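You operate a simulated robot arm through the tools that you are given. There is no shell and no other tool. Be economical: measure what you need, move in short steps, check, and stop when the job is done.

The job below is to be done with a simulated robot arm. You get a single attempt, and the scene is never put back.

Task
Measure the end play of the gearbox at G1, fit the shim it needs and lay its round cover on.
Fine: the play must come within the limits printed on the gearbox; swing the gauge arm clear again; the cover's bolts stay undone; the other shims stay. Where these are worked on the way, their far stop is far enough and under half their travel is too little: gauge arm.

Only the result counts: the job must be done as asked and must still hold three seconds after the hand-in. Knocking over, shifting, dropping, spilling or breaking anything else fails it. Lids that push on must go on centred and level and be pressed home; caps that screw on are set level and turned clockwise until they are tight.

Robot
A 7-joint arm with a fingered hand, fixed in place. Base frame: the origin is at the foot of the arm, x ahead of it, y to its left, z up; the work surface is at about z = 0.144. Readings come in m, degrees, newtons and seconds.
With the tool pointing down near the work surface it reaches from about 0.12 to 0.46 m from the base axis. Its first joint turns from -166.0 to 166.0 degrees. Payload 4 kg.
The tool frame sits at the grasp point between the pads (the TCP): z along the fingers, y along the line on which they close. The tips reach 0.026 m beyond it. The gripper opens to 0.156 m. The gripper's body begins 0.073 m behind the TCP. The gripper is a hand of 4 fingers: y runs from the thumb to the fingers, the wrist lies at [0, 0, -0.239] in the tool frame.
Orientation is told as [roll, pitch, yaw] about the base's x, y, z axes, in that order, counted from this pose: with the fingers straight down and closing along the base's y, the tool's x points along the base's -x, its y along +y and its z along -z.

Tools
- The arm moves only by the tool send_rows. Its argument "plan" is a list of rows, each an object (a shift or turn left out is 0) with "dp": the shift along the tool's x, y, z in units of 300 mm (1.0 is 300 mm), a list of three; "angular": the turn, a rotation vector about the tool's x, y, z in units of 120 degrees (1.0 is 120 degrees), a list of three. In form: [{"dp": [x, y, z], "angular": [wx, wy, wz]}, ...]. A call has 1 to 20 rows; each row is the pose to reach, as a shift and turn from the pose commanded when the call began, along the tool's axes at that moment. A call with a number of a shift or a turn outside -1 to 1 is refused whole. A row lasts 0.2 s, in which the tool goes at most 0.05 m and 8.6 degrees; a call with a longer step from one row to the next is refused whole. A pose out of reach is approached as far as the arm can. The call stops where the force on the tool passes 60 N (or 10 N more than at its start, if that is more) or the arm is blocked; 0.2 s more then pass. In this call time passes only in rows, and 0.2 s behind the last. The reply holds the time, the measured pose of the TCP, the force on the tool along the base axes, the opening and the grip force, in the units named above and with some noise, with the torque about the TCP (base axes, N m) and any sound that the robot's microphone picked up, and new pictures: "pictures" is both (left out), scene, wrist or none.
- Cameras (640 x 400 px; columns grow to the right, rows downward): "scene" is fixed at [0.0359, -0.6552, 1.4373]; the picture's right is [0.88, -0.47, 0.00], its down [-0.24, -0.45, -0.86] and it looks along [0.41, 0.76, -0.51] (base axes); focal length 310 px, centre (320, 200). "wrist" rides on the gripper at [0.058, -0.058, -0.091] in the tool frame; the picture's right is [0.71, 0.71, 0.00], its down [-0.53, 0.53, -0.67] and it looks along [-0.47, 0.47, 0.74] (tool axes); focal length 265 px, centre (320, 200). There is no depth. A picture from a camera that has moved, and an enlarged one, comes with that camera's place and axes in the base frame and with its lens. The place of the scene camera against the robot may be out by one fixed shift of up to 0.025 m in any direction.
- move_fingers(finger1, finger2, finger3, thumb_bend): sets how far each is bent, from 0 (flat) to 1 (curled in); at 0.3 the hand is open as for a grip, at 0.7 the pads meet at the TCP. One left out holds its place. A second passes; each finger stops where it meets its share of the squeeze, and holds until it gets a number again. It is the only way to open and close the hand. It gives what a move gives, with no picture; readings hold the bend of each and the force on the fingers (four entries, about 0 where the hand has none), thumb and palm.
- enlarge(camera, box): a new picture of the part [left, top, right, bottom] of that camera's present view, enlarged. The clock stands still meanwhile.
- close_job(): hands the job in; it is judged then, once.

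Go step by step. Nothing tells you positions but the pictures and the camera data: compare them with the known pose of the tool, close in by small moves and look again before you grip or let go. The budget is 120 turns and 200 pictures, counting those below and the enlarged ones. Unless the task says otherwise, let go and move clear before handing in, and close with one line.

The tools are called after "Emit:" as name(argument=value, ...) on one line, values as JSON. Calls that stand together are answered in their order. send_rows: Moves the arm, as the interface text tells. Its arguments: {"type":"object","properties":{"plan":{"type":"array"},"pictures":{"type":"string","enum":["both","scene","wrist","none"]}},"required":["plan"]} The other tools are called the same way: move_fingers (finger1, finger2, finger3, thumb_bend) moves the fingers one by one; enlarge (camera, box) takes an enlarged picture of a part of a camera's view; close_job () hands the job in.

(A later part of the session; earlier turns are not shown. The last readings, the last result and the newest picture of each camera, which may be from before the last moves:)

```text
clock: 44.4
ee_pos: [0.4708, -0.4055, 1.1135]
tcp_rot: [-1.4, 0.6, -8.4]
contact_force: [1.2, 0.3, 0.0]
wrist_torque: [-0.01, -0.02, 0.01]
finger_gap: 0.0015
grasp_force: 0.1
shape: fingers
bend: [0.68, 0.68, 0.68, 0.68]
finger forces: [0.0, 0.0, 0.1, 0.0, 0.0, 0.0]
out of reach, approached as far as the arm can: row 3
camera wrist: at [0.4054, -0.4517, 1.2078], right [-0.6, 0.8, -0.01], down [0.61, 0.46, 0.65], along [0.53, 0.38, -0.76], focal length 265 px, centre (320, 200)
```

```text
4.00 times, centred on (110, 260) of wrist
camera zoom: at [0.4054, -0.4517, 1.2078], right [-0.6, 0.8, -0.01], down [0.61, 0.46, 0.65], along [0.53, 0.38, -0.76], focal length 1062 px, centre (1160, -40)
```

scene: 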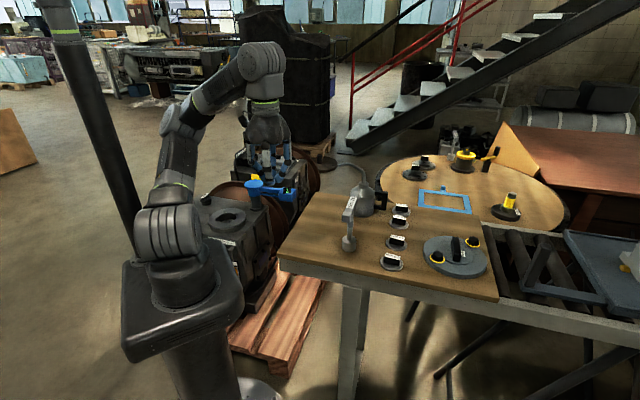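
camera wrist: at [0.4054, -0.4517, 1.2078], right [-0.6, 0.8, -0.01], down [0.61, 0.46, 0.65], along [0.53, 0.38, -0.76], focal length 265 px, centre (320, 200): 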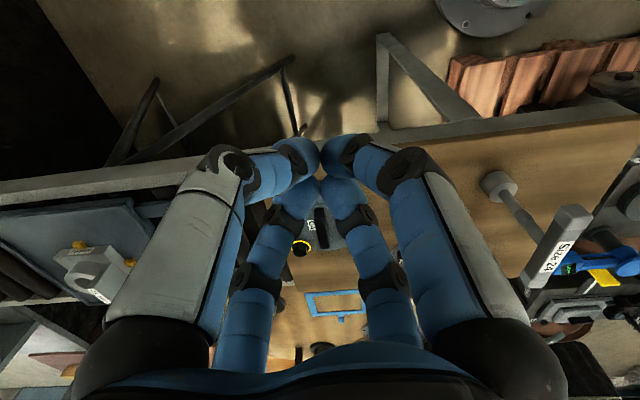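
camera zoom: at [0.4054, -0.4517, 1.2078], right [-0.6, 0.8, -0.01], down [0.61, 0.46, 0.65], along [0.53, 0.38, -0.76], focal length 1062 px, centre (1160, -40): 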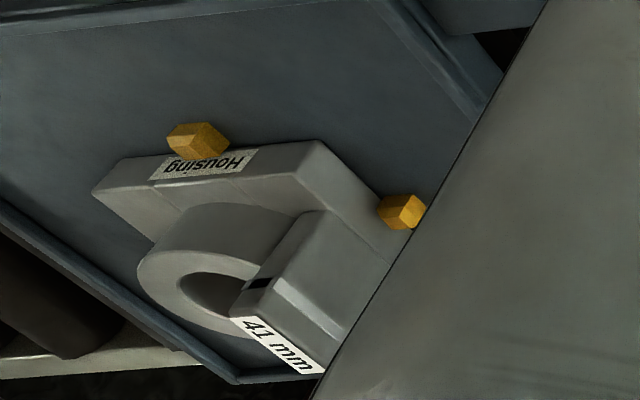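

The disc is clearly labelled G4. I'll check the label on the other gearbox and its cover, and the rest of the scene.

Emit:
enlarge(camera="scene", box=[282, 150, 314, 170])

Emit:
enlarge(camera="scene", box=[300, 140, 396, 200])

Emit:
enlarge(camera="scene", box=[228, 140, 308, 190])

```text
16.00 times, centred on (298, 160) of scene
camera zoom: at [0.0359, -0.6552, 1.4373], right [0.88, -0.47, 0.0], down [-0.24, -0.45, -0.86], along [0.41, 0.76, -0.51], focal length 4952 px, centre (672, 840)
```

zoom: 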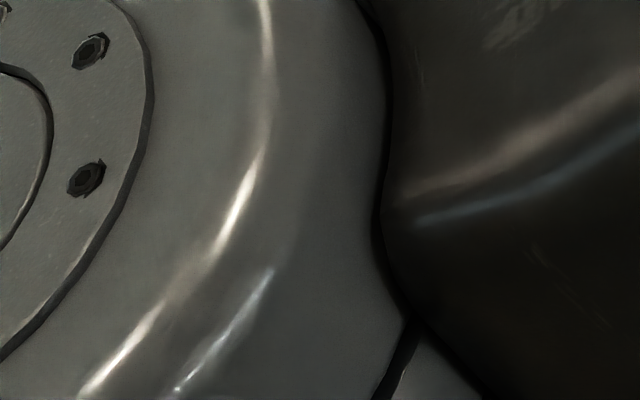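

```text
6.67 times, centred on (348, 170) of scene
camera zoom: at [0.0359, -0.6552, 1.4373], right [0.88, -0.47, 0.0], down [-0.24, -0.45, -0.86], along [0.41, 0.76, -0.51], focal length 2063 px, centre (133, 400)
```

zoom: 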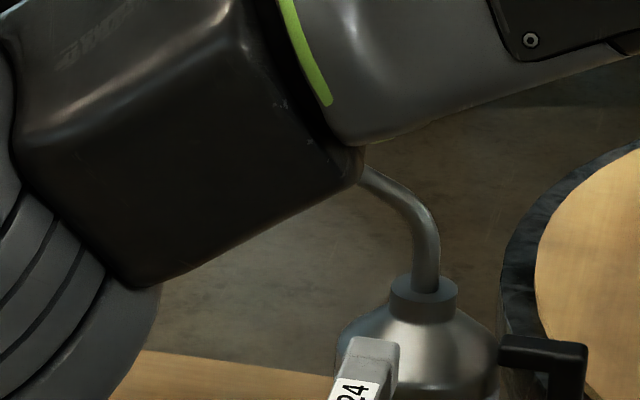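

```text
8.00 times, centred on (268, 165) of scene
camera zoom: at [0.0359, -0.6552, 1.4373], right [0.88, -0.47, 0.0], down [-0.24, -0.45, -0.86], along [0.41, 0.76, -0.51], focal length 2476 px, centre (736, 480)
```

zoom: 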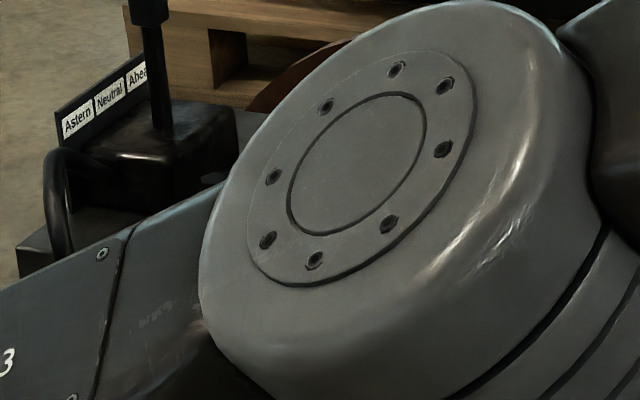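

I note the tags G1, G2, G4, G6, G7 are all different item tags; the only round, bolted cover within reach is the disc tagged G4, which matches G1's ring. Now I go for the 6.0 mm shim near (0.70, -0.01), keeping clear of the oiler.

Emit:
send_rows(plan=[{"dp": [-0.042, 0.136, 0.033], "angular": [0, 0, 0.046]}, {"dp": [-0.085, 0.272, 0.067], "angular": [0, 0, 0.092]}, {"dp": [-0.127, 0.408, 0.1], "angular": [0, 0, 0.138]}, {"dp": [-0.17, 0.545, 0.133], "angular": [0, 0, 0.184]}, {"dp": [-0.212, 0.681, 0.167], "angular": [0, 0, 0.23]}, {"dp": [-0.255, 0.817, 0.2], "angular": [0, 0, 0.276]}, {"dp": [-0.297, 0.953, 0.233], "angular": [0, 0, 0.322]}], pictures="none")

Emit:
move_fingers(finger1=0.3, finger2=0.45, finger3=0.55, thumb_bend=0.65)

Emit:
send_rows(plan=[{"dp": [0, 0, 0]}])

```text
clock: 46.0
ee_pos: [0.6009, -0.138, 1.0343]
tcp_rot: [-1.6, -0.5, -47.3]
contact_force: [-0.3, -0.9, -0.1]
wrist_torque: [0.04, 0.02, -0.02]
finger_gap: 0.0015
grasp_force: 0.1
shape: fingers
bend: [0.68, 0.68, 0.68, 0.68]
finger forces: [0.0, 0.0, 0.0, 0.0, 0.0, 0.0]
```

```text
clock: 47.0
ee_pos: [0.6008, -0.1365, 1.0343]
tcp_rot: [-1.6, -0.5, -47.1]
contact_force: [-0.3, -0.2, -0.7]
wrist_torque: [-0.01, -0.02, 0.01]
finger_gap: 0.0723
grasp_force: 0.0
shape: fingers
bend: [0.3, 0.45, 0.55, 0.65]
finger forces: [0.1, 0.0, 0.0, 0.0, 0.0, 0.0]
```

```text
clock: 47.4
ee_pos: [0.6, -0.1384, 1.0348]
tcp_rot: [-1.6, -0.5, -47.2]
contact_force: [-0.4, 0.3, 0.3]
wrist_torque: [0.0, -0.01, -0.03]
finger_gap: 0.072
grasp_force: 0.0
shape: fingers
bend: [0.3, 0.45, 0.55, 0.65]
finger forces: [0.0, 0.1, 0.0, 0.1, 0.1, 0.0]
camera wrist: at [0.5197, -0.1313, 1.1278], right [0.04, 1.0, -0.03], down [0.75, -0.01, 0.66], along [0.66, -0.04, -0.75], focal length 265 px, centre (320, 200)
```

scene: 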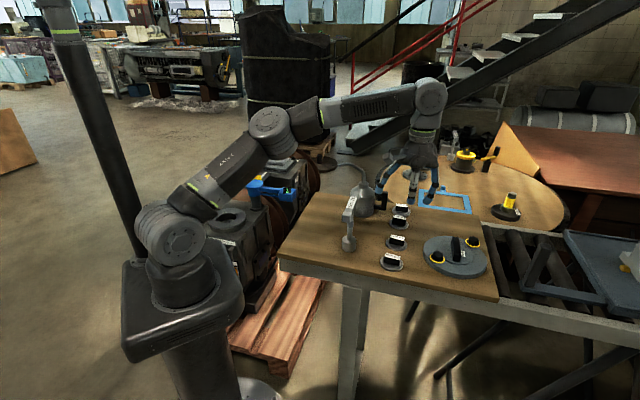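
wrist: 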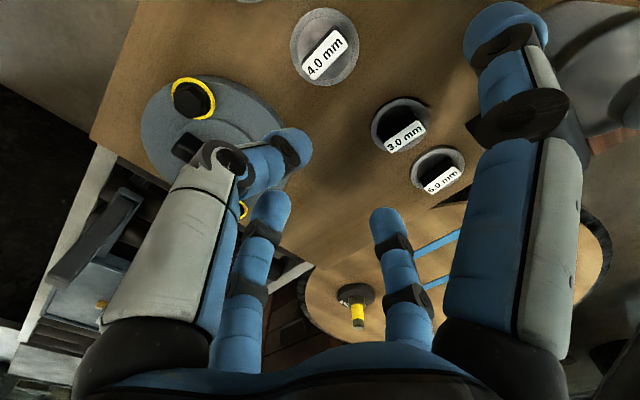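

Finger layout is clear: finger1 at tool +x, finger2 at +y, finger3 at -x, thumb at -y. I'll narrow the opening, tilt 12° outward for reach, and go above the 6.0 shim.

Emit:
move_fingers(finger1=0.52, finger2=0.5, finger3=0.52, thumb_bend=0.5)

Emit:
send_rows(plan=[{"dp": [0.016, 0.106, 0.02], "angular": [-0.021, 0.003, 0]}, {"dp": [0.032, 0.212, 0.06], "angular": [-0.042, 0.005, 0]}, {"dp": [0.049, 0.318, 0.11], "angular": [-0.063, 0.008, 0]}, {"dp": [0.065, 0.424, 0.16], "angular": [-0.084, 0.01, 0]}, {"dp": [0.081, 0.53, 0.217], "angular": [-0.105, 0.013, 0]}])

Emit:
enlarge(camera="scene", box=[330, 130, 458, 220])

```text
clock: 48.4
ee_pos: [0.6007, -0.1375, 1.0344]
tcp_rot: [-1.6, -0.5, -47.1]
contact_force: [0.3, 0.0, 0.1]
wrist_torque: [0.01, 0.0, -0.01]
finger_gap: 0.0481
grasp_force: 0.2
shape: fingers
bend: [0.52, 0.5, 0.52, 0.5]
finger forces: [0.0, 0.0, 0.1, 0.1, 0.0, 0.0]
```

```text
clock: 49.6
ee_pos: [0.6992, -0.0129, 0.9642]
tcp_rot: [11.0, 1.0, -47.0]
contact_force: [0.4, -0.1, -0.8]
wrist_torque: [0.03, 0.01, 0.01]
finger_gap: 0.0485
grasp_force: 0.2
shape: fingers
bend: [0.52, 0.5, 0.52, 0.5]
finger forces: [0.0, 0.0, 0.1, 0.0, 0.0, 0.0]
camera wrist: at [0.6061, -0.0213, 1.045], right [0.03, 0.99, 0.15], down [0.65, -0.13, 0.75], along [0.76, 0.08, -0.65], focal length 265 px, centre (320, 200)
```

scene: 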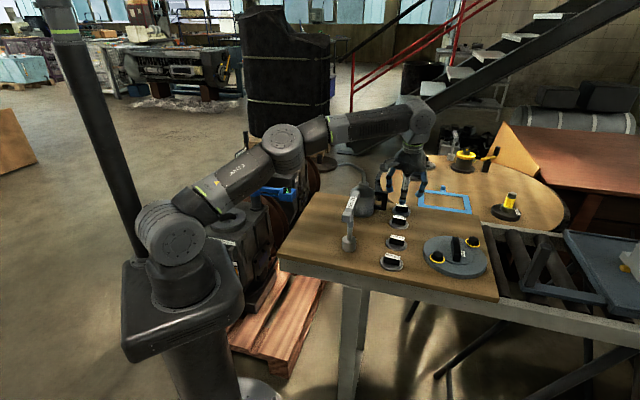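
wrist: 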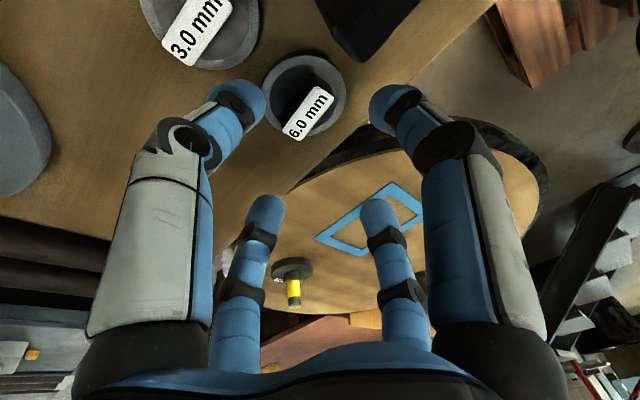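

```text
4.44 times, centred on (394, 175) of scene
camera zoom: at [0.0359, -0.6552, 1.4373], right [0.88, -0.47, 0.0], down [-0.24, -0.45, -0.86], along [0.41, 0.76, -0.51], focal length 1375 px, centre (-9, 311)
```

zoom: 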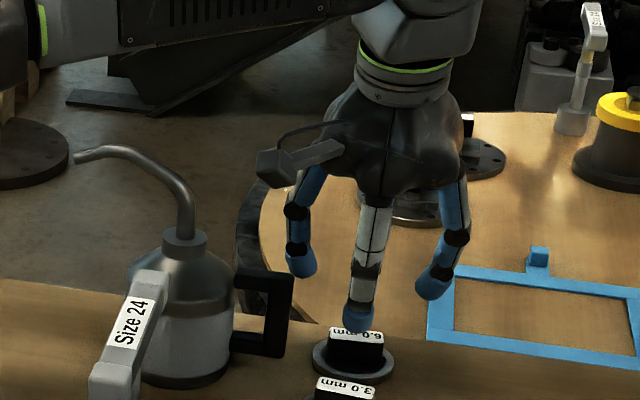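

The shim handle is at about (0.708, -0.006), top z≈0.878. I'll descend onto it.

Emit:
send_rows(plan=[{"dp": [0.02, 0.035, 0.05]}, {"dp": [0.008, 0.008, 0.16]}, {"dp": [-0.003, -0.018, 0.269]}])

Emit:
enlarge(camera="scene", box=[350, 150, 446, 220])

Emit:
enlarge(camera="wrist", box=[200, 40, 440, 190])

```text
clock: 50.4
ee_pos: [0.7064, -0.003, 0.9078]
tcp_rot: [11.3, 0.5, -46.9]
contact_force: [-5.4, 1.5, 20.7]
wrist_torque: [-0.52, 0.89, -0.18]
finger_gap: 0.0475
grasp_force: 10.2
shape: fingers
bend: [0.52, 0.5, 0.52, 0.5]
finger forces: [0.0, 0.1, 0.1, 0.1, 20.4, 0.1]
stopped in row 3: the force on the tool passed its limit at 88 N (the readings are from after the stop); the commanded pose is now the measured one
camera wrist: at [0.6121, -0.0126, 0.9864], right [0.02, 0.99, 0.15], down [0.64, -0.13, 0.76], along [0.77, 0.08, -0.64], focal length 265 px, centre (320, 200)
```

scene: 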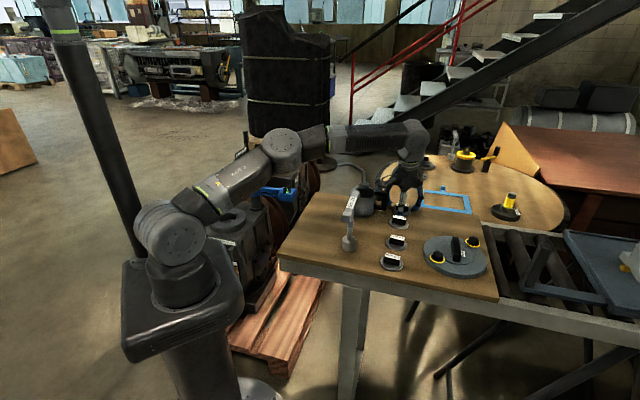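
wrist: 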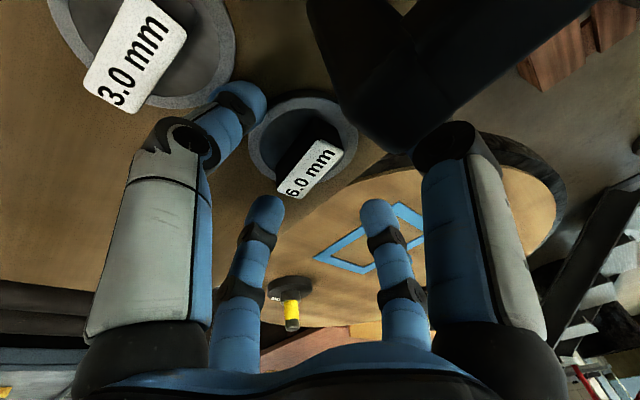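

```text
5.71 times, centred on (398, 185) of scene
camera zoom: at [0.0359, -0.6552, 1.4373], right [0.88, -0.47, 0.0], down [-0.24, -0.45, -0.86], along [0.41, 0.76, -0.51], focal length 1768 px, centre (-126, 286)
```

zoom: 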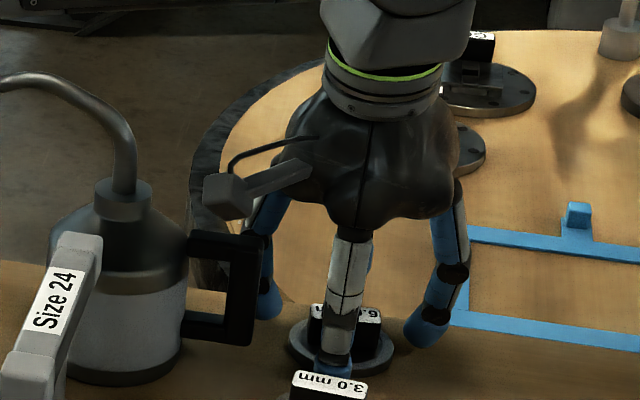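

```text
2.67 times, centred on (320, 115) of wrist
camera zoom: at [0.6121, -0.0126, 0.9864], right [0.02, 0.99, 0.15], down [0.64, -0.13, 0.76], along [0.77, 0.08, -0.64], focal length 708 px, centre (320, 427)
```

zoom: 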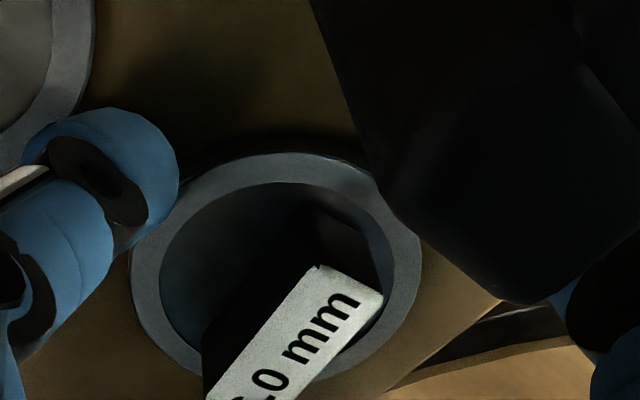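

Fingertips touched the table/disc because half-open fingers reach deeper than closed ones. I'll ease up slightly and close finger1/finger3 on the handle's ends, then the thumb pair.

Emit:
send_rows(plan=[{"dp": [-0.006, 0.01, -0.012]}], pictures="none")

Emit:
move_fingers(finger1=0.62, finger3=0.62)

Emit:
enlarge(camera="wrist", box=[160, 40, 480, 240])

Emit:
enlarge(camera="scene", box=[366, 170, 430, 210])

```text
clock: 50.8
ee_pos: [0.7096, -0.0036, 0.9089]
tcp_rot: [11.3, 0.6, -46.8]
contact_force: [-2.3, -0.6, 4.2]
wrist_torque: [-0.13, 0.2, -0.08]
finger_gap: 0.0485
grasp_force: 1.9
shape: fingers
bend: [0.52, 0.5, 0.52, 0.5]
finger forces: [0.0, 0.0, 0.1, 0.0, 4.5, 0.0]
```

```text
clock: 51.8
ee_pos: [0.7091, -0.0037, 0.9082]
tcp_rot: [11.3, 0.6, -46.9]
contact_force: [-0.2, -0.3, 0.0]
wrist_torque: [-0.03, 0.03, -0.01]
finger_gap: 0.0389
grasp_force: 1.4
shape: fingers
bend: [0.6, 0.5, 0.6, 0.5]
finger forces: [1.1, 0.0, 1.0, 0.1, 0.4, 0.0]
```

```text
2.00 times, centred on (320, 140) of wrist
camera zoom: at [0.6153, -0.0125, 0.9876], right [0.02, 0.99, 0.15], down [0.65, -0.13, 0.75], along [0.76, 0.08, -0.64], focal length 531 px, centre (320, 320)
```

zoom: 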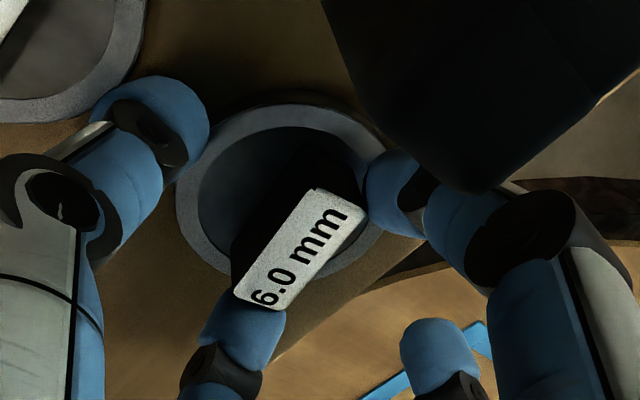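

```text
10.00 times, centred on (398, 190) of scene
camera zoom: at [0.0359, -0.6552, 1.4373], right [0.88, -0.47, 0.0], down [-0.24, -0.45, -0.86], along [0.41, 0.76, -0.51], focal length 3095 px, centre (-460, 300)
```

zoom: 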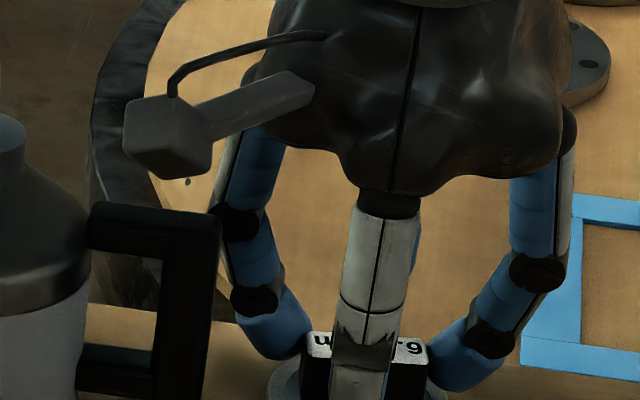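

Fingers 1 and 3 are on the handle's ends. Now the thumb and finger2 close, with a firmer squeeze all round.

Emit:
move_fingers(finger2=0.72, thumb_bend=0.72)

Emit:
move_fingers(finger1=0.68, finger3=0.68)

Emit:
enlarge(camera="wrist", box=[160, 40, 480, 240])

```text
clock: 52.8
ee_pos: [0.7104, -0.0038, 0.9087]
tcp_rot: [11.3, 0.6, -47.0]
contact_force: [0.9, -0.2, -0.6]
wrist_torque: [0.0, 0.02, 0.0]
finger_gap: 0.0188
grasp_force: 9.3
shape: fingers
bend: [0.6, 0.67, 0.6, 0.66]
finger forces: [3.3, 4.9, 1.8, 0.0, 8.9, 0.0]
```

```text
clock: 53.8
ee_pos: [0.7106, -0.0035, 0.9073]
tcp_rot: [11.3, 0.6, -46.9]
contact_force: [-0.1, 0.7, -0.2]
wrist_torque: [0.0, 0.03, 0.02]
finger_gap: 0.0184
grasp_force: 13.3
shape: fingers
bend: [0.61, 0.67, 0.61, 0.66]
finger forces: [6.4, 5.0, 6.3, 0.0, 9.2, 0.0]
```

```text
2.00 times, centred on (320, 140) of wrist
camera zoom: at [0.6153, -0.0124, 0.9878], right [0.02, 0.99, 0.15], down [0.65, -0.13, 0.75], along [0.76, 0.08, -0.64], focal length 531 px, centre (320, 320)
```

zoom: 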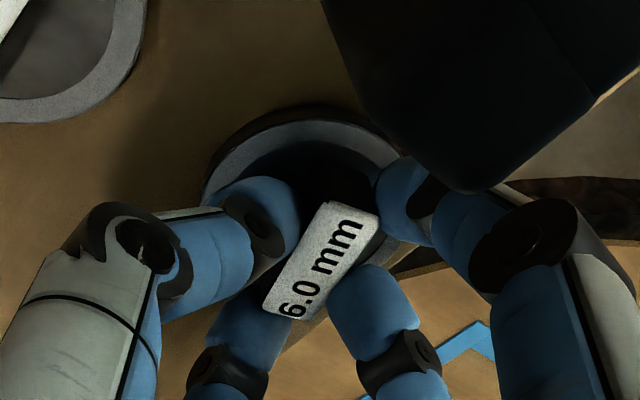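

The shim is gripped on four sides. I'll lift it straight, then ease away from the oiler.

Emit:
send_rows(plan=[{"dp": [0, 0.014, -0.065]}, {"dp": [0, 0.028, -0.13]}])

Emit:
enlarge(camera="scene", box=[340, 150, 452, 220])

```text
clock: 54.4
ee_pos: [0.7115, -0.0029, 0.9481]
tcp_rot: [11.3, 0.4, -47.0]
contact_force: [0.3, 0.2, -2.3]
wrist_torque: [-0.06, -0.03, -0.03]
finger_gap: 0.0182
grasp_force: 13.1
shape: fingers
bend: [0.61, 0.67, 0.61, 0.66]
finger forces: [6.3, 4.9, 6.3, 0.0, 9.0, 0.1]
camera wrist: at [0.6164, -0.0124, 1.028], right [0.02, 0.99, 0.15], down [0.64, -0.13, 0.75], along [0.76, 0.08, -0.64], focal length 265 px, centre (320, 200)
```

scene: 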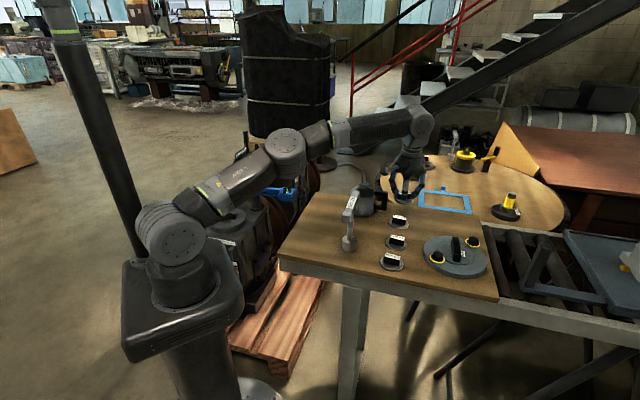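
wrist: 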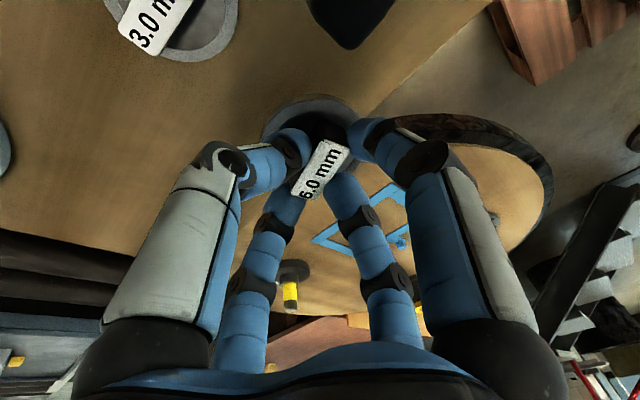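

```text
5.71 times, centred on (396, 185) of scene
camera zoom: at [0.0359, -0.6552, 1.4373], right [0.88, -0.47, 0.0], down [-0.24, -0.45, -0.86], along [0.41, 0.76, -0.51], focal length 1768 px, centre (-114, 286)
```

zoom: 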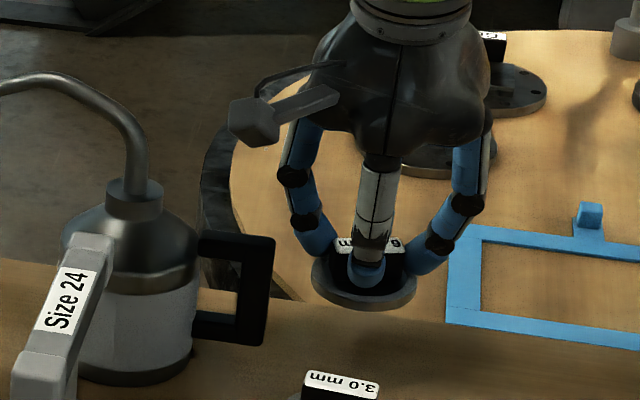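

The shim hangs level and clear. I'll carry it up and back around the oiler toward the robot.

Emit:
send_rows(plan=[{"dp": [-0.04, -0.1, -0.081]}, {"dp": [-0.08, -0.2, -0.161]}, {"dp": [-0.119, -0.302, -0.242]}, {"dp": [-0.087, -0.381, -0.327]}, {"dp": [-0.055, -0.461, -0.412]}, {"dp": [-0.023, -0.54, -0.497]}, {"dp": [0.009, -0.62, -0.582]}, {"dp": [0.114, -0.635, -0.645]}, {"dp": [0.22, -0.649, -0.708]}, {"dp": [0.325, -0.664, -0.77]}, {"dp": [0.43, -0.678, -0.833]}], pictures="scene")

```text
clock: 56.8
ee_pos: [0.4423, -0.0811, 1.1547]
tcp_rot: [11.3, 0.6, -46.9]
contact_force: [-0.2, -0.9, -0.9]
wrist_torque: [-0.03, -0.05, -0.01]
finger_gap: 0.0179
grasp_force: 13.1
shape: fingers
bend: [0.61, 0.67, 0.62, 0.66]
finger forces: [6.2, 4.9, 6.4, 0.1, 8.9, 0.0]
```

scene: 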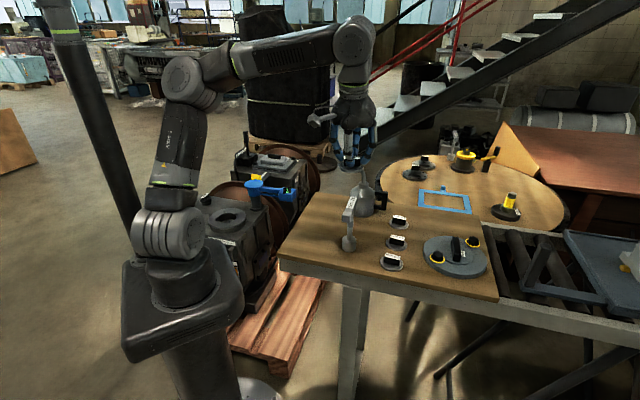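

Emit:
send_rows(plan=[{"dp": [0.105, 0.082, 0.022], "angular": [0, 0.005, -0.025]}, {"dp": [0.21, 0.163, 0.044], "angular": [0, 0.011, -0.051]}, {"dp": [0.315, 0.245, 0.065], "angular": [0, 0.016, -0.076]}, {"dp": [0.42, 0.326, 0.087], "angular": [0, 0.021, -0.102]}, {"dp": [0.54, 0.4, 0.12], "angular": [0, 0.027, -0.127]}, {"dp": [0.66, 0.473, 0.152], "angular": [0, 0.032, -0.153]}, {"dp": [0.78, 0.546, 0.185], "angular": [0, 0.037, -0.178]}, {"dp": [0.902, 0.619, 0.217], "angular": [0, 0.043, -0.204]}])

Emit:
enlarge(camera="scene", box=[276, 145, 316, 170])

Emit:
enlarge(camera="scene", box=[330, 180, 490, 280])

```text
clock: 58.6
ee_pos: [0.3982, 0.2508, 1.1305]
tcp_rot: [11.6, 0.7, -21.9]
contact_force: [0.4, 0.5, -0.8]
wrist_torque: [-0.02, 0.07, -0.02]
finger_gap: 0.0182
grasp_force: 12.9
shape: fingers
bend: [0.61, 0.67, 0.62, 0.66]
finger forces: [5.9, 4.7, 6.1, 0.1, 8.9, 0.0]
camera wrist: at [0.3166, 0.203, 1.2094], right [-0.4, 0.91, 0.15], down [0.64, 0.15, 0.75], along [0.66, 0.4, -0.64], focal length 265 px, centre (320, 200)
```

scene: 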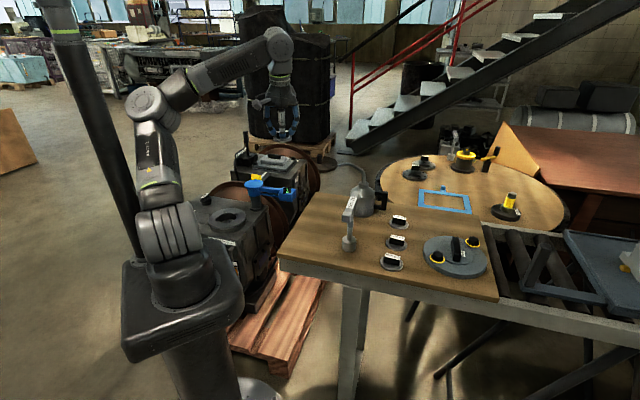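
wrist: 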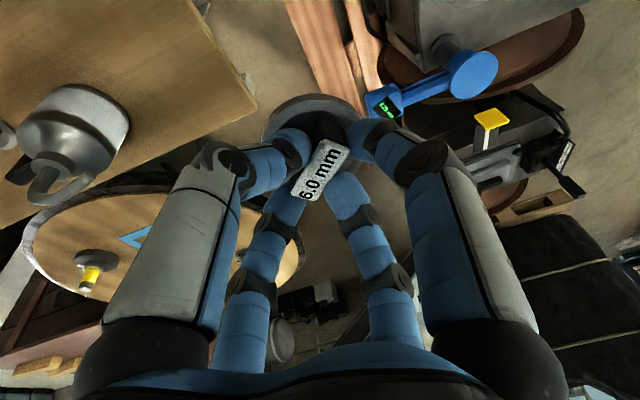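

```text
16.00 times, centred on (296, 158) of scene
camera zoom: at [0.0359, -0.6552, 1.4373], right [0.88, -0.47, 0.0], down [-0.24, -0.45, -0.86], along [0.41, 0.76, -0.51], focal length 4952 px, centre (704, 880)
```

zoom: 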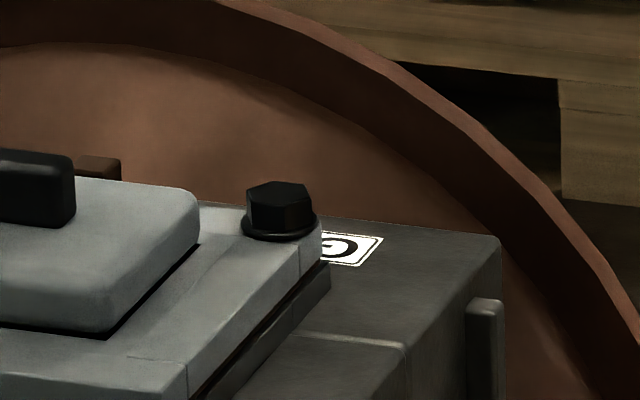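

```text
4.00 times, centred on (410, 230) of scene
camera zoom: at [0.0359, -0.6552, 1.4373], right [0.88, -0.47, 0.0], down [-0.24, -0.45, -0.86], along [0.41, 0.76, -0.51], focal length 1238 px, centre (-40, 80)
```

zoom: 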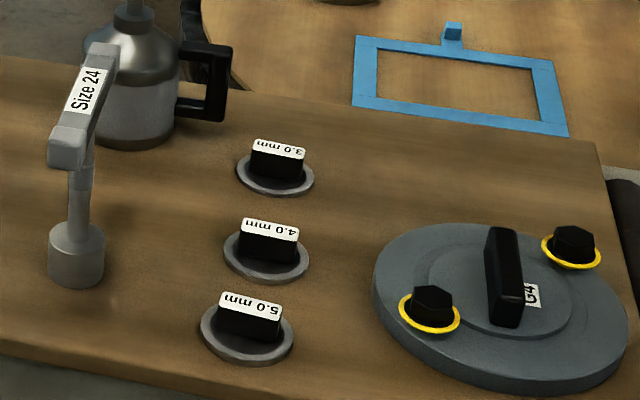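

Other shims are unmoved. I'll rotate the hand so the camera looks at G1 from the side and bring the shim over it, still high.

Emit:
send_rows(plan=[{"dp": [0.083, 0.047, 0.059], "angular": [0, 0.013, -0.061]}, {"dp": [0.165, 0.094, 0.118], "angular": [0, 0.026, -0.121]}, {"dp": [0.248, 0.141, 0.178], "angular": [0, 0.039, -0.182]}, {"dp": [0.33, 0.188, 0.237], "angular": [0, 0.052, -0.243]}, {"dp": [0.413, 0.234, 0.296], "angular": [0, 0.064, -0.303]}, {"dp": [0.495, 0.281, 0.355], "angular": [0, 0.077, -0.364]}, {"dp": [0.578, 0.328, 0.415], "angular": [0, 0.09, -0.425]}, {"dp": [0.66, 0.375, 0.474], "angular": [0, 0.103, -0.485]}, {"dp": [0.743, 0.422, 0.533], "angular": [0, 0.116, -0.546]}])

```text
clock: 60.0
ee_pos: [0.3645, 0.3425, 1.048]
tcp_rot: [11.5, 0.7, 10.0]
contact_force: [0.0, 0.5, -2.2]
wrist_torque: [0.0, 0.0, 0.0]
finger_gap: 0.018
grasp_force: 13.0
shape: fingers
bend: [0.61, 0.67, 0.62, 0.66]
finger forces: [6.0, 4.7, 6.1, 0.0, 8.8, 0.1]
stopped in row 6: the arm was blocked; the commanded pose is now the measured one
camera wrist: at [0.3202, 0.2594, 1.1283], right [-0.81, 0.56, 0.15], down [0.46, 0.47, 0.75], along [0.35, 0.68, -0.64], focal length 265 px, centre (320, 200)
```

scene: 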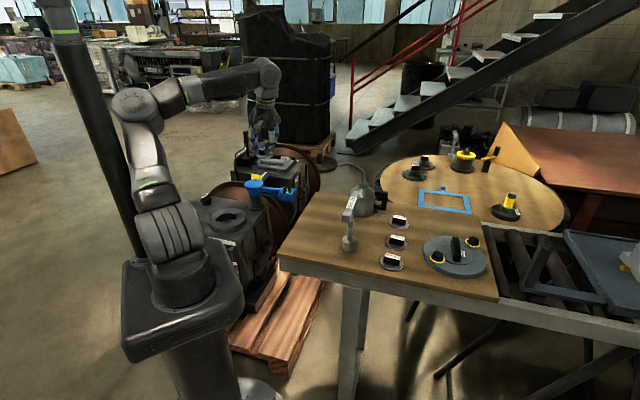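
wrist: 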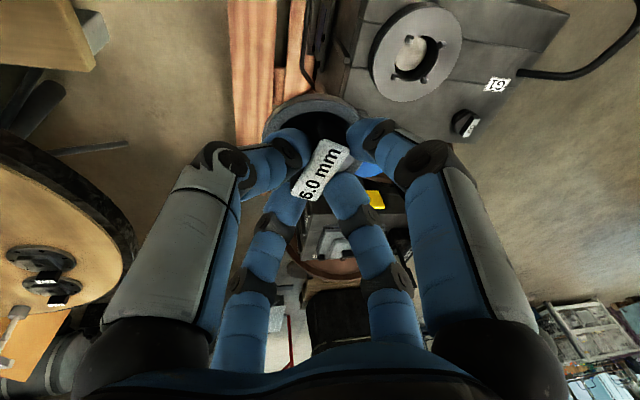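

The elbow is blocked close in again, but this gives a good view of the ring; I'll enlarge it to locate the bore.

Emit:
enlarge(camera="wrist", box=[360, 0, 472, 112])

```text
3.57 times, centred on (416, 56) of wrist
camera zoom: at [0.3202, 0.2594, 1.1283], right [-0.81, 0.56, 0.15], down [0.46, 0.47, 0.75], along [0.35, 0.68, -0.64], focal length 948 px, centre (-23, 714)
```

zoom: 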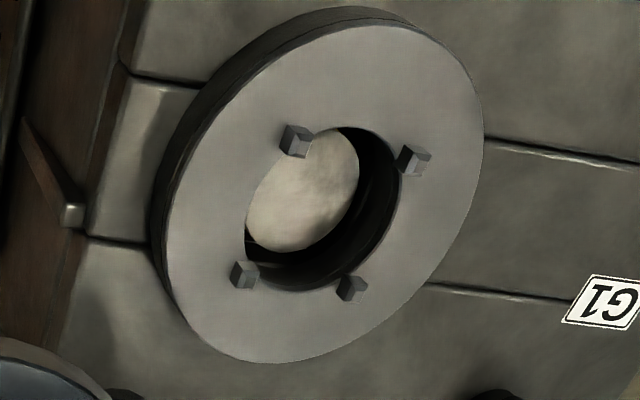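

Bore centre comes out at (0.222, 0.579), ring top z≈0.632, pegs along ±x and ±y. I'll go outward first, then over the bore with the fingers turned between the pegs.

Emit:
send_rows(plan=[{"dp": [-0.018, 0.115, 0.057]}, {"dp": [-0.036, 0.23, 0.115]}, {"dp": [-0.054, 0.344, 0.172]}, {"dp": [-0.072, 0.459, 0.229]}, {"dp": [-0.006, 0.502, 0.322], "angular": [0.0006, 0.0097, -0.0477]}, {"dp": [0.06, 0.545, 0.416], "angular": [0.0012, 0.0193, -0.0953]}, {"dp": [0.126, 0.588, 0.509], "angular": [0.0018, 0.029, -0.143]}, {"dp": [0.191, 0.63, 0.602], "angular": [0.0024, 0.0387, -0.1907]}, {"dp": [0.257, 0.673, 0.696], "angular": [0.003, 0.0483, -0.2383]}, {"dp": [0.323, 0.716, 0.789], "angular": [0.0036, 0.058, -0.286]}])

Emit:
enlarge(camera="wrist", box=[200, 0, 440, 150])

Emit:
enlarge(camera="scene", box=[188, 160, 300, 230])

```text
clock: 62.2
ee_pos: [0.2295, 0.577, 0.866]
tcp_rot: [12.0, 0.3, 44.3]
contact_force: [-0.3, -0.3, -1.7]
wrist_torque: [-0.02, 0.0, 0.0]
finger_gap: 0.0179
grasp_force: 12.8
shape: fingers
bend: [0.61, 0.67, 0.62, 0.66]
finger forces: [5.8, 4.6, 6.1, 0.0, 9.0, 0.0]
camera wrist: at [0.2405, 0.4838, 0.9453], right [-0.99, 0.0, 0.15], down [0.12, 0.64, 0.76], along [-0.09, 0.77, -0.63], focal length 265 px, centre (320, 200)
```

scene: 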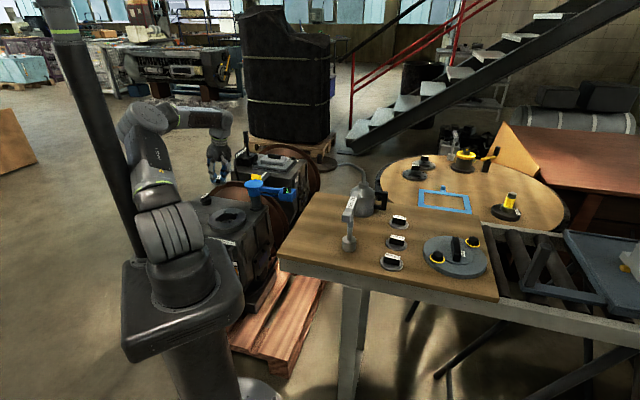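
wrist: 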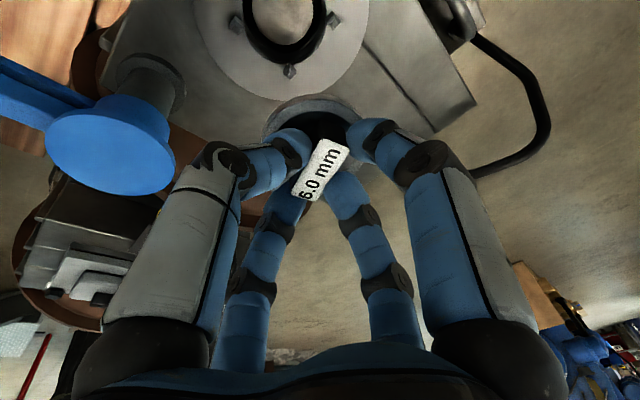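

```text
2.67 times, centred on (320, 75) of wrist
camera zoom: at [0.2405, 0.4838, 0.9453], right [-0.99, 0.0, 0.15], down [0.12, 0.64, 0.76], along [-0.09, 0.77, -0.63], focal length 708 px, centre (320, 533)
```

zoom: 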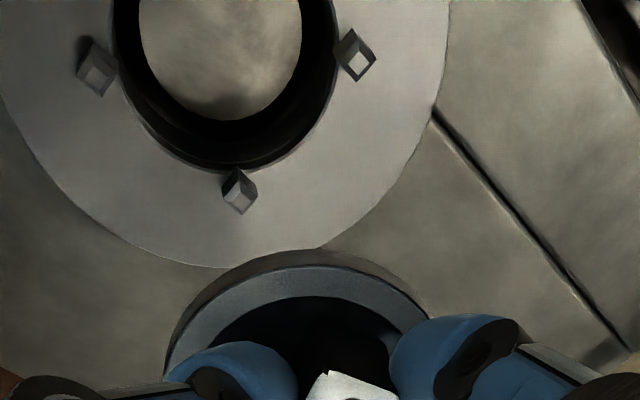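

```text
5.71 times, centred on (244, 195) of scene
camera zoom: at [0.0359, -0.6552, 1.4373], right [0.88, -0.47, 0.0], down [-0.24, -0.45, -0.86], along [0.41, 0.76, -0.51], focal length 1768 px, centre (754, 229)
```

zoom: 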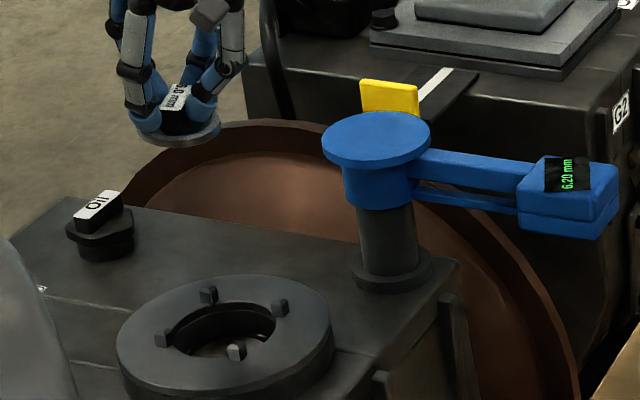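

The shim hangs next to the bore in view. I estimate a small correction, then lower to just above the pegs and look again.

Emit:
send_rows(plan=[{"dp": [-0.002, -0.045, 0.13]}, {"dp": [-0.004, -0.09, 0.265]}, {"dp": [-0.006, -0.136, 0.397]}, {"dp": [-0.006, -0.136, 0.397]}, {"dp": [-0.006, -0.136, 0.397]}])

Emit:
enlarge(camera="wrist", box=[200, 20, 440, 170])

Emit:
enlarge(camera="scene", box=[188, 170, 284, 230])

```text
clock: 63.4
ee_pos: [0.2311, 0.5671, 0.7359]
tcp_rot: [11.4, 0.7, 45.1]
contact_force: [0.0, -0.3, -2.0]
wrist_torque: [0.01, 0.0, -0.01]
finger_gap: 0.0179
grasp_force: 12.1
shape: fingers
bend: [0.61, 0.67, 0.62, 0.66]
finger forces: [6.0, 4.7, 6.1, 0.1, 9.0, 0.0]
camera wrist: at [0.2439, 0.4747, 0.8152], right [-0.99, -0.01, 0.15], down [0.11, 0.65, 0.75], along [-0.1, 0.76, -0.64], focal length 265 px, centre (320, 200)
```

scene: 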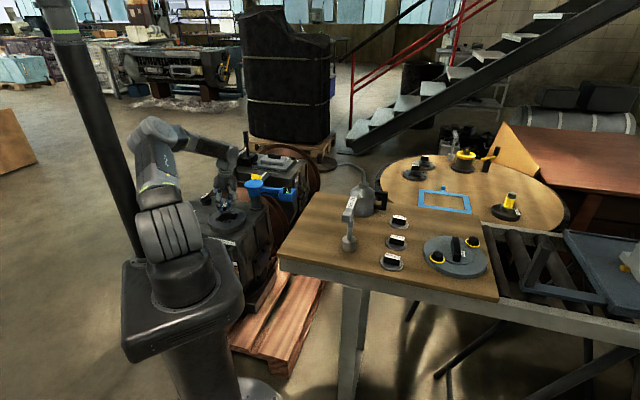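
wrist: 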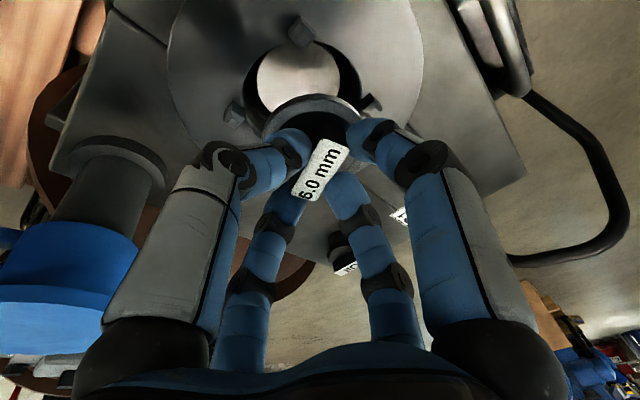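

```text
2.67 times, centred on (320, 95) of wrist
camera zoom: at [0.2439, 0.4747, 0.8152], right [-0.99, -0.01, 0.15], down [0.11, 0.65, 0.75], along [-0.1, 0.76, -0.64], focal length 708 px, centre (320, 480)
```

zoom: 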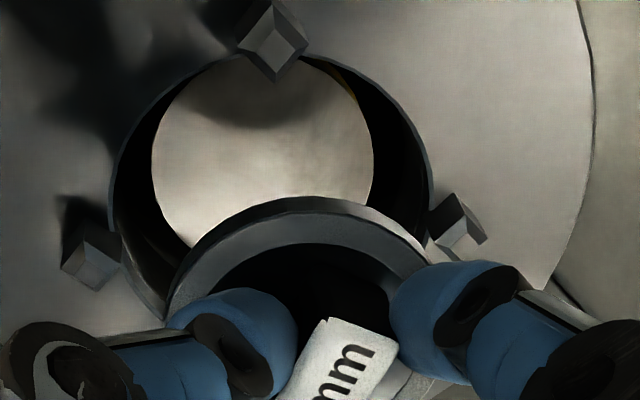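

```text
6.67 times, centred on (236, 200) of scene
camera zoom: at [0.0359, -0.6552, 1.4373], right [0.88, -0.47, 0.0], down [-0.24, -0.45, -0.86], along [0.41, 0.76, -0.51], focal length 2063 px, centre (880, 200)
```

zoom: 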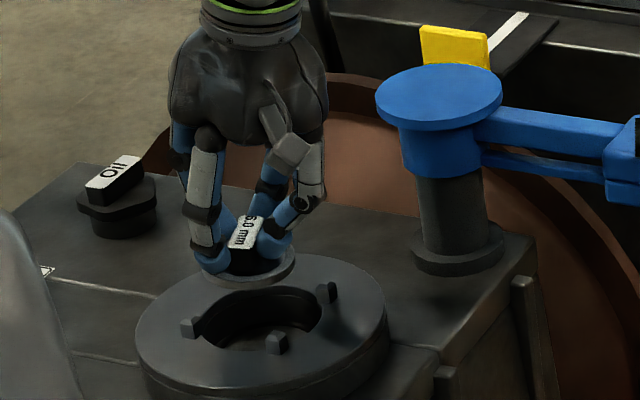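

The shim is nearly centred; the bore centre is at (0.228, 0.581). I'll correct a few mm and lower it into the bore partway.

Emit:
send_rows(plan=[{"dp": [-0.009, 0.014, 0.02]}, {"dp": [-0.013, -0.006, 0.09]}, {"dp": [-0.017, -0.027, 0.164]}, {"dp": [-0.017, -0.027, 0.164]}], pictures="wrist")

Emit:
enlarge(camera="wrist", box=[200, 50, 440, 200])

Emit:
enlarge(camera="scene", box=[196, 180, 260, 220])

```text
clock: 64.4
ee_pos: [0.2336, 0.5713, 0.6867]
tcp_rot: [11.4, 0.6, 45.1]
contact_force: [0.5, -0.2, -1.4]
wrist_torque: [-0.02, 0.01, 0.02]
finger_gap: 0.018
grasp_force: 13.2
shape: fingers
bend: [0.61, 0.67, 0.62, 0.66]
finger forces: [5.9, 4.8, 6.0, 0.1, 8.9, 0.0]
camera wrist: at [0.2467, 0.4782, 0.7651], right [-0.99, -0.01, 0.15], down [0.11, 0.65, 0.75], along [-0.1, 0.76, -0.64], focal length 265 px, centre (320, 200)
```

wrist: 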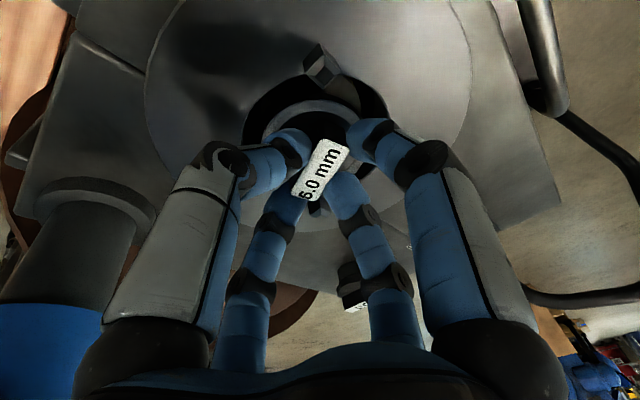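

```text
2.67 times, centred on (320, 125) of wrist
camera zoom: at [0.2467, 0.4782, 0.7651], right [-0.99, -0.01, 0.15], down [0.11, 0.65, 0.75], along [-0.1, 0.76, -0.64], focal length 708 px, centre (320, 400)
```

zoom: 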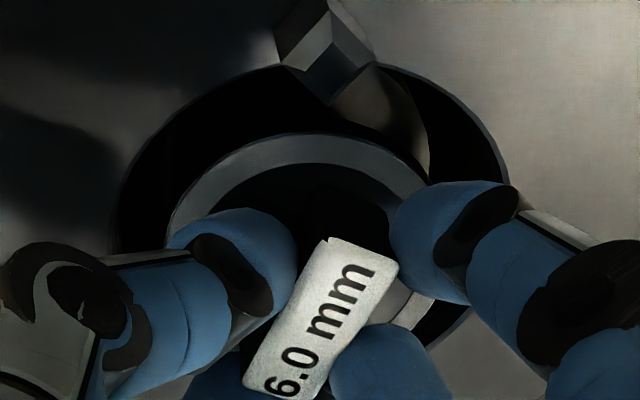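

```text
10.00 times, centred on (228, 200) of scene
camera zoom: at [0.0359, -0.6552, 1.4373], right [0.88, -0.47, 0.0], down [-0.24, -0.45, -0.86], along [0.41, 0.76, -0.51], focal length 3095 px, centre (1240, 200)
```

zoom: 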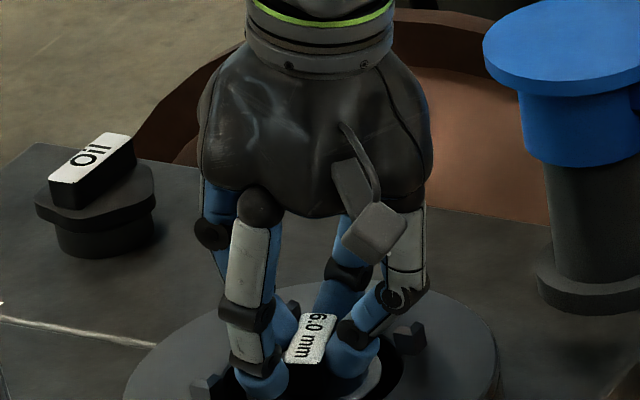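

Emit:
send_rows(plan=[{"dp": [0.001, 0.0, 0.033]}, {"dp": [0.001, -0.006, 0.066]}, {"dp": [0.001, -0.013, 0.099]}], pictures="none")

Emit:
enlarge(camera="wrist", box=[200, 50, 440, 200])

Emit:
enlarge(camera="scene", box=[196, 185, 260, 225])

```text
clock: 65.2
ee_pos: [0.2349, 0.5746, 0.661]
tcp_rot: [11.6, 0.2, 45.1]
contact_force: [-0.9, -10.7, 43.7]
wrist_torque: [0.67, -0.55, -0.3]
finger_gap: 0.0162
grasp_force: 36.3
shape: fingers
bend: [0.63, 0.67, 0.65, 0.68]
finger forces: [6.3, 7.4, 49.2, 0.0, 10.1, 0.0]
```

```text
2.67 times, centred on (320, 125) of wrist
camera zoom: at [0.2466, 0.4816, 0.7397], right [-0.99, -0.01, 0.14], down [0.1, 0.64, 0.76], along [-0.1, 0.77, -0.64], focal length 708 px, centre (320, 400)
```

zoom: 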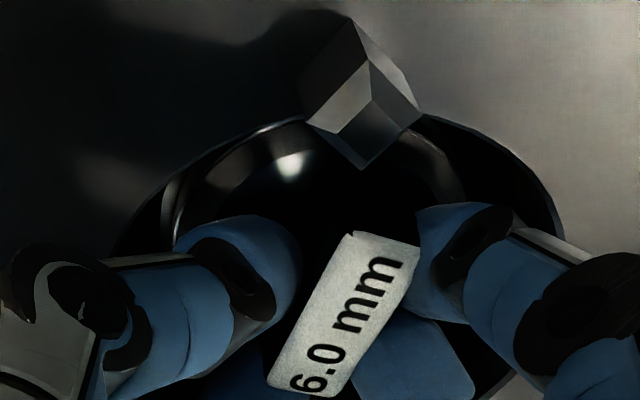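

```text
10.00 times, centred on (228, 205) of scene
camera zoom: at [0.0359, -0.6552, 1.4373], right [0.88, -0.47, 0.0], down [-0.24, -0.45, -0.86], along [0.41, 0.76, -0.51], focal length 3095 px, centre (1240, 150)
```

zoom: 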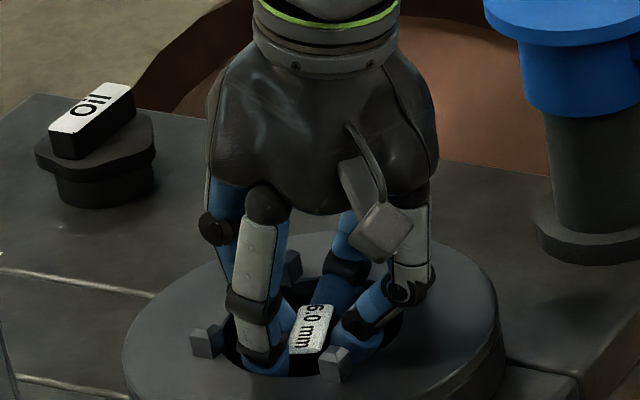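

The shim met something at 44 N. I'll ease up a few millimetres and check the force.

Emit:
send_rows(plan=[{"dp": [0.0, 0.004, -0.02]}, {"dp": [0.0, 0.004, -0.02]}], pictures="none")

Emit:
enlarge(camera="wrist", box=[200, 50, 440, 200])

```text
clock: 65.8
ee_pos: [0.2324, 0.5713, 0.6608]
tcp_rot: [11.4, 0.8, 45.1]
contact_force: [3.9, 1.7, 12.0]
wrist_torque: [0.17, -0.2, -0.01]
finger_gap: 0.0155
grasp_force: 17.7
shape: fingers
bend: [0.63, 0.67, 0.64, 0.68]
finger forces: [5.6, 6.8, 9.4, 0.0, 13.5, 0.0]
```

```text
2.67 times, centred on (320, 125) of wrist
camera zoom: at [0.2447, 0.4794, 0.7408], right [-0.99, -0.01, 0.15], down [0.11, 0.65, 0.75], along [-0.1, 0.76, -0.64], focal length 708 px, centre (320, 400)
```

zoom: 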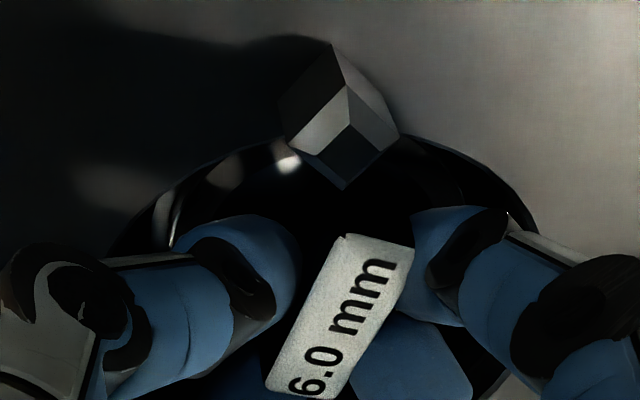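

Emit:
enlarge(camera="scene", box=[208, 195, 248, 220])

Emit:
enlarge(camera="wrist", box=[240, 60, 400, 160])

```text
16.00 times, centred on (228, 208) of scene
camera zoom: at [0.0359, -0.6552, 1.4373], right [0.88, -0.47, 0.0], down [-0.24, -0.45, -0.86], along [0.41, 0.76, -0.51], focal length 4952 px, centre (1792, 80)
```

zoom: 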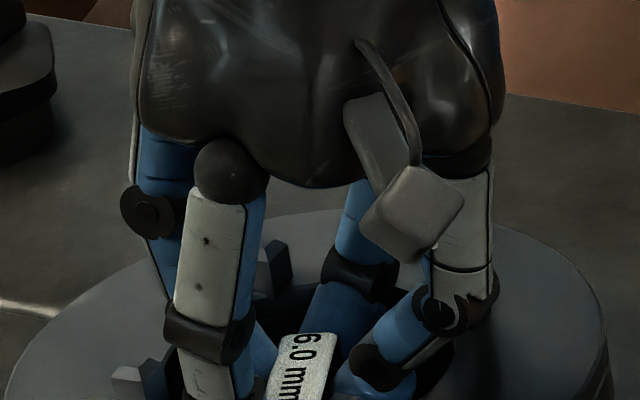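

```text
4.00 times, centred on (320, 110) of wrist
camera zoom: at [0.2447, 0.4794, 0.7408], right [-0.99, -0.01, 0.15], down [0.11, 0.65, 0.75], along [-0.1, 0.76, -0.64], focal length 1062 px, centre (320, 560)
```

zoom: 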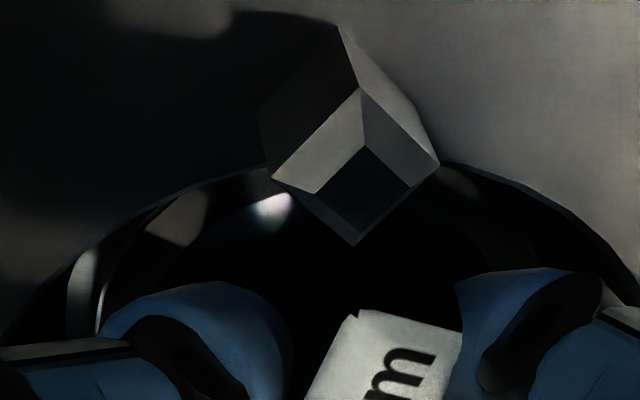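

I'll let go gently with small finger openings, then rise and look.

Emit:
move_fingers(finger1=0.58, finger2=0.61, finger3=0.58, thumb_bend=0.61)

Emit:
enlarge(camera="wrist", box=[200, 50, 440, 200])

```text
clock: 66.8
ee_pos: [0.2336, 0.5721, 0.663]
tcp_rot: [11.4, 0.7, 45.1]
contact_force: [-3.7, -4.4, 10.9]
wrist_torque: [0.08, -0.06, -0.06]
finger_gap: 0.0215
grasp_force: 7.9
shape: fingers
bend: [0.59, 0.62, 0.63, 0.63]
finger forces: [2.0, 0.7, 7.6, 0.0, 4.9, 0.0]
```

```text
2.67 times, centred on (320, 125) of wrist
camera zoom: at [0.2447, 0.4795, 0.7415], right [-0.99, -0.01, 0.15], down [0.11, 0.65, 0.75], along [-0.11, 0.76, -0.64], focal length 708 px, centre (320, 400)
```

zoom: 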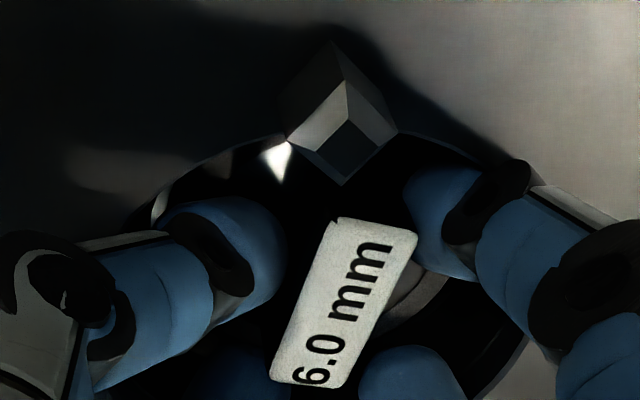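

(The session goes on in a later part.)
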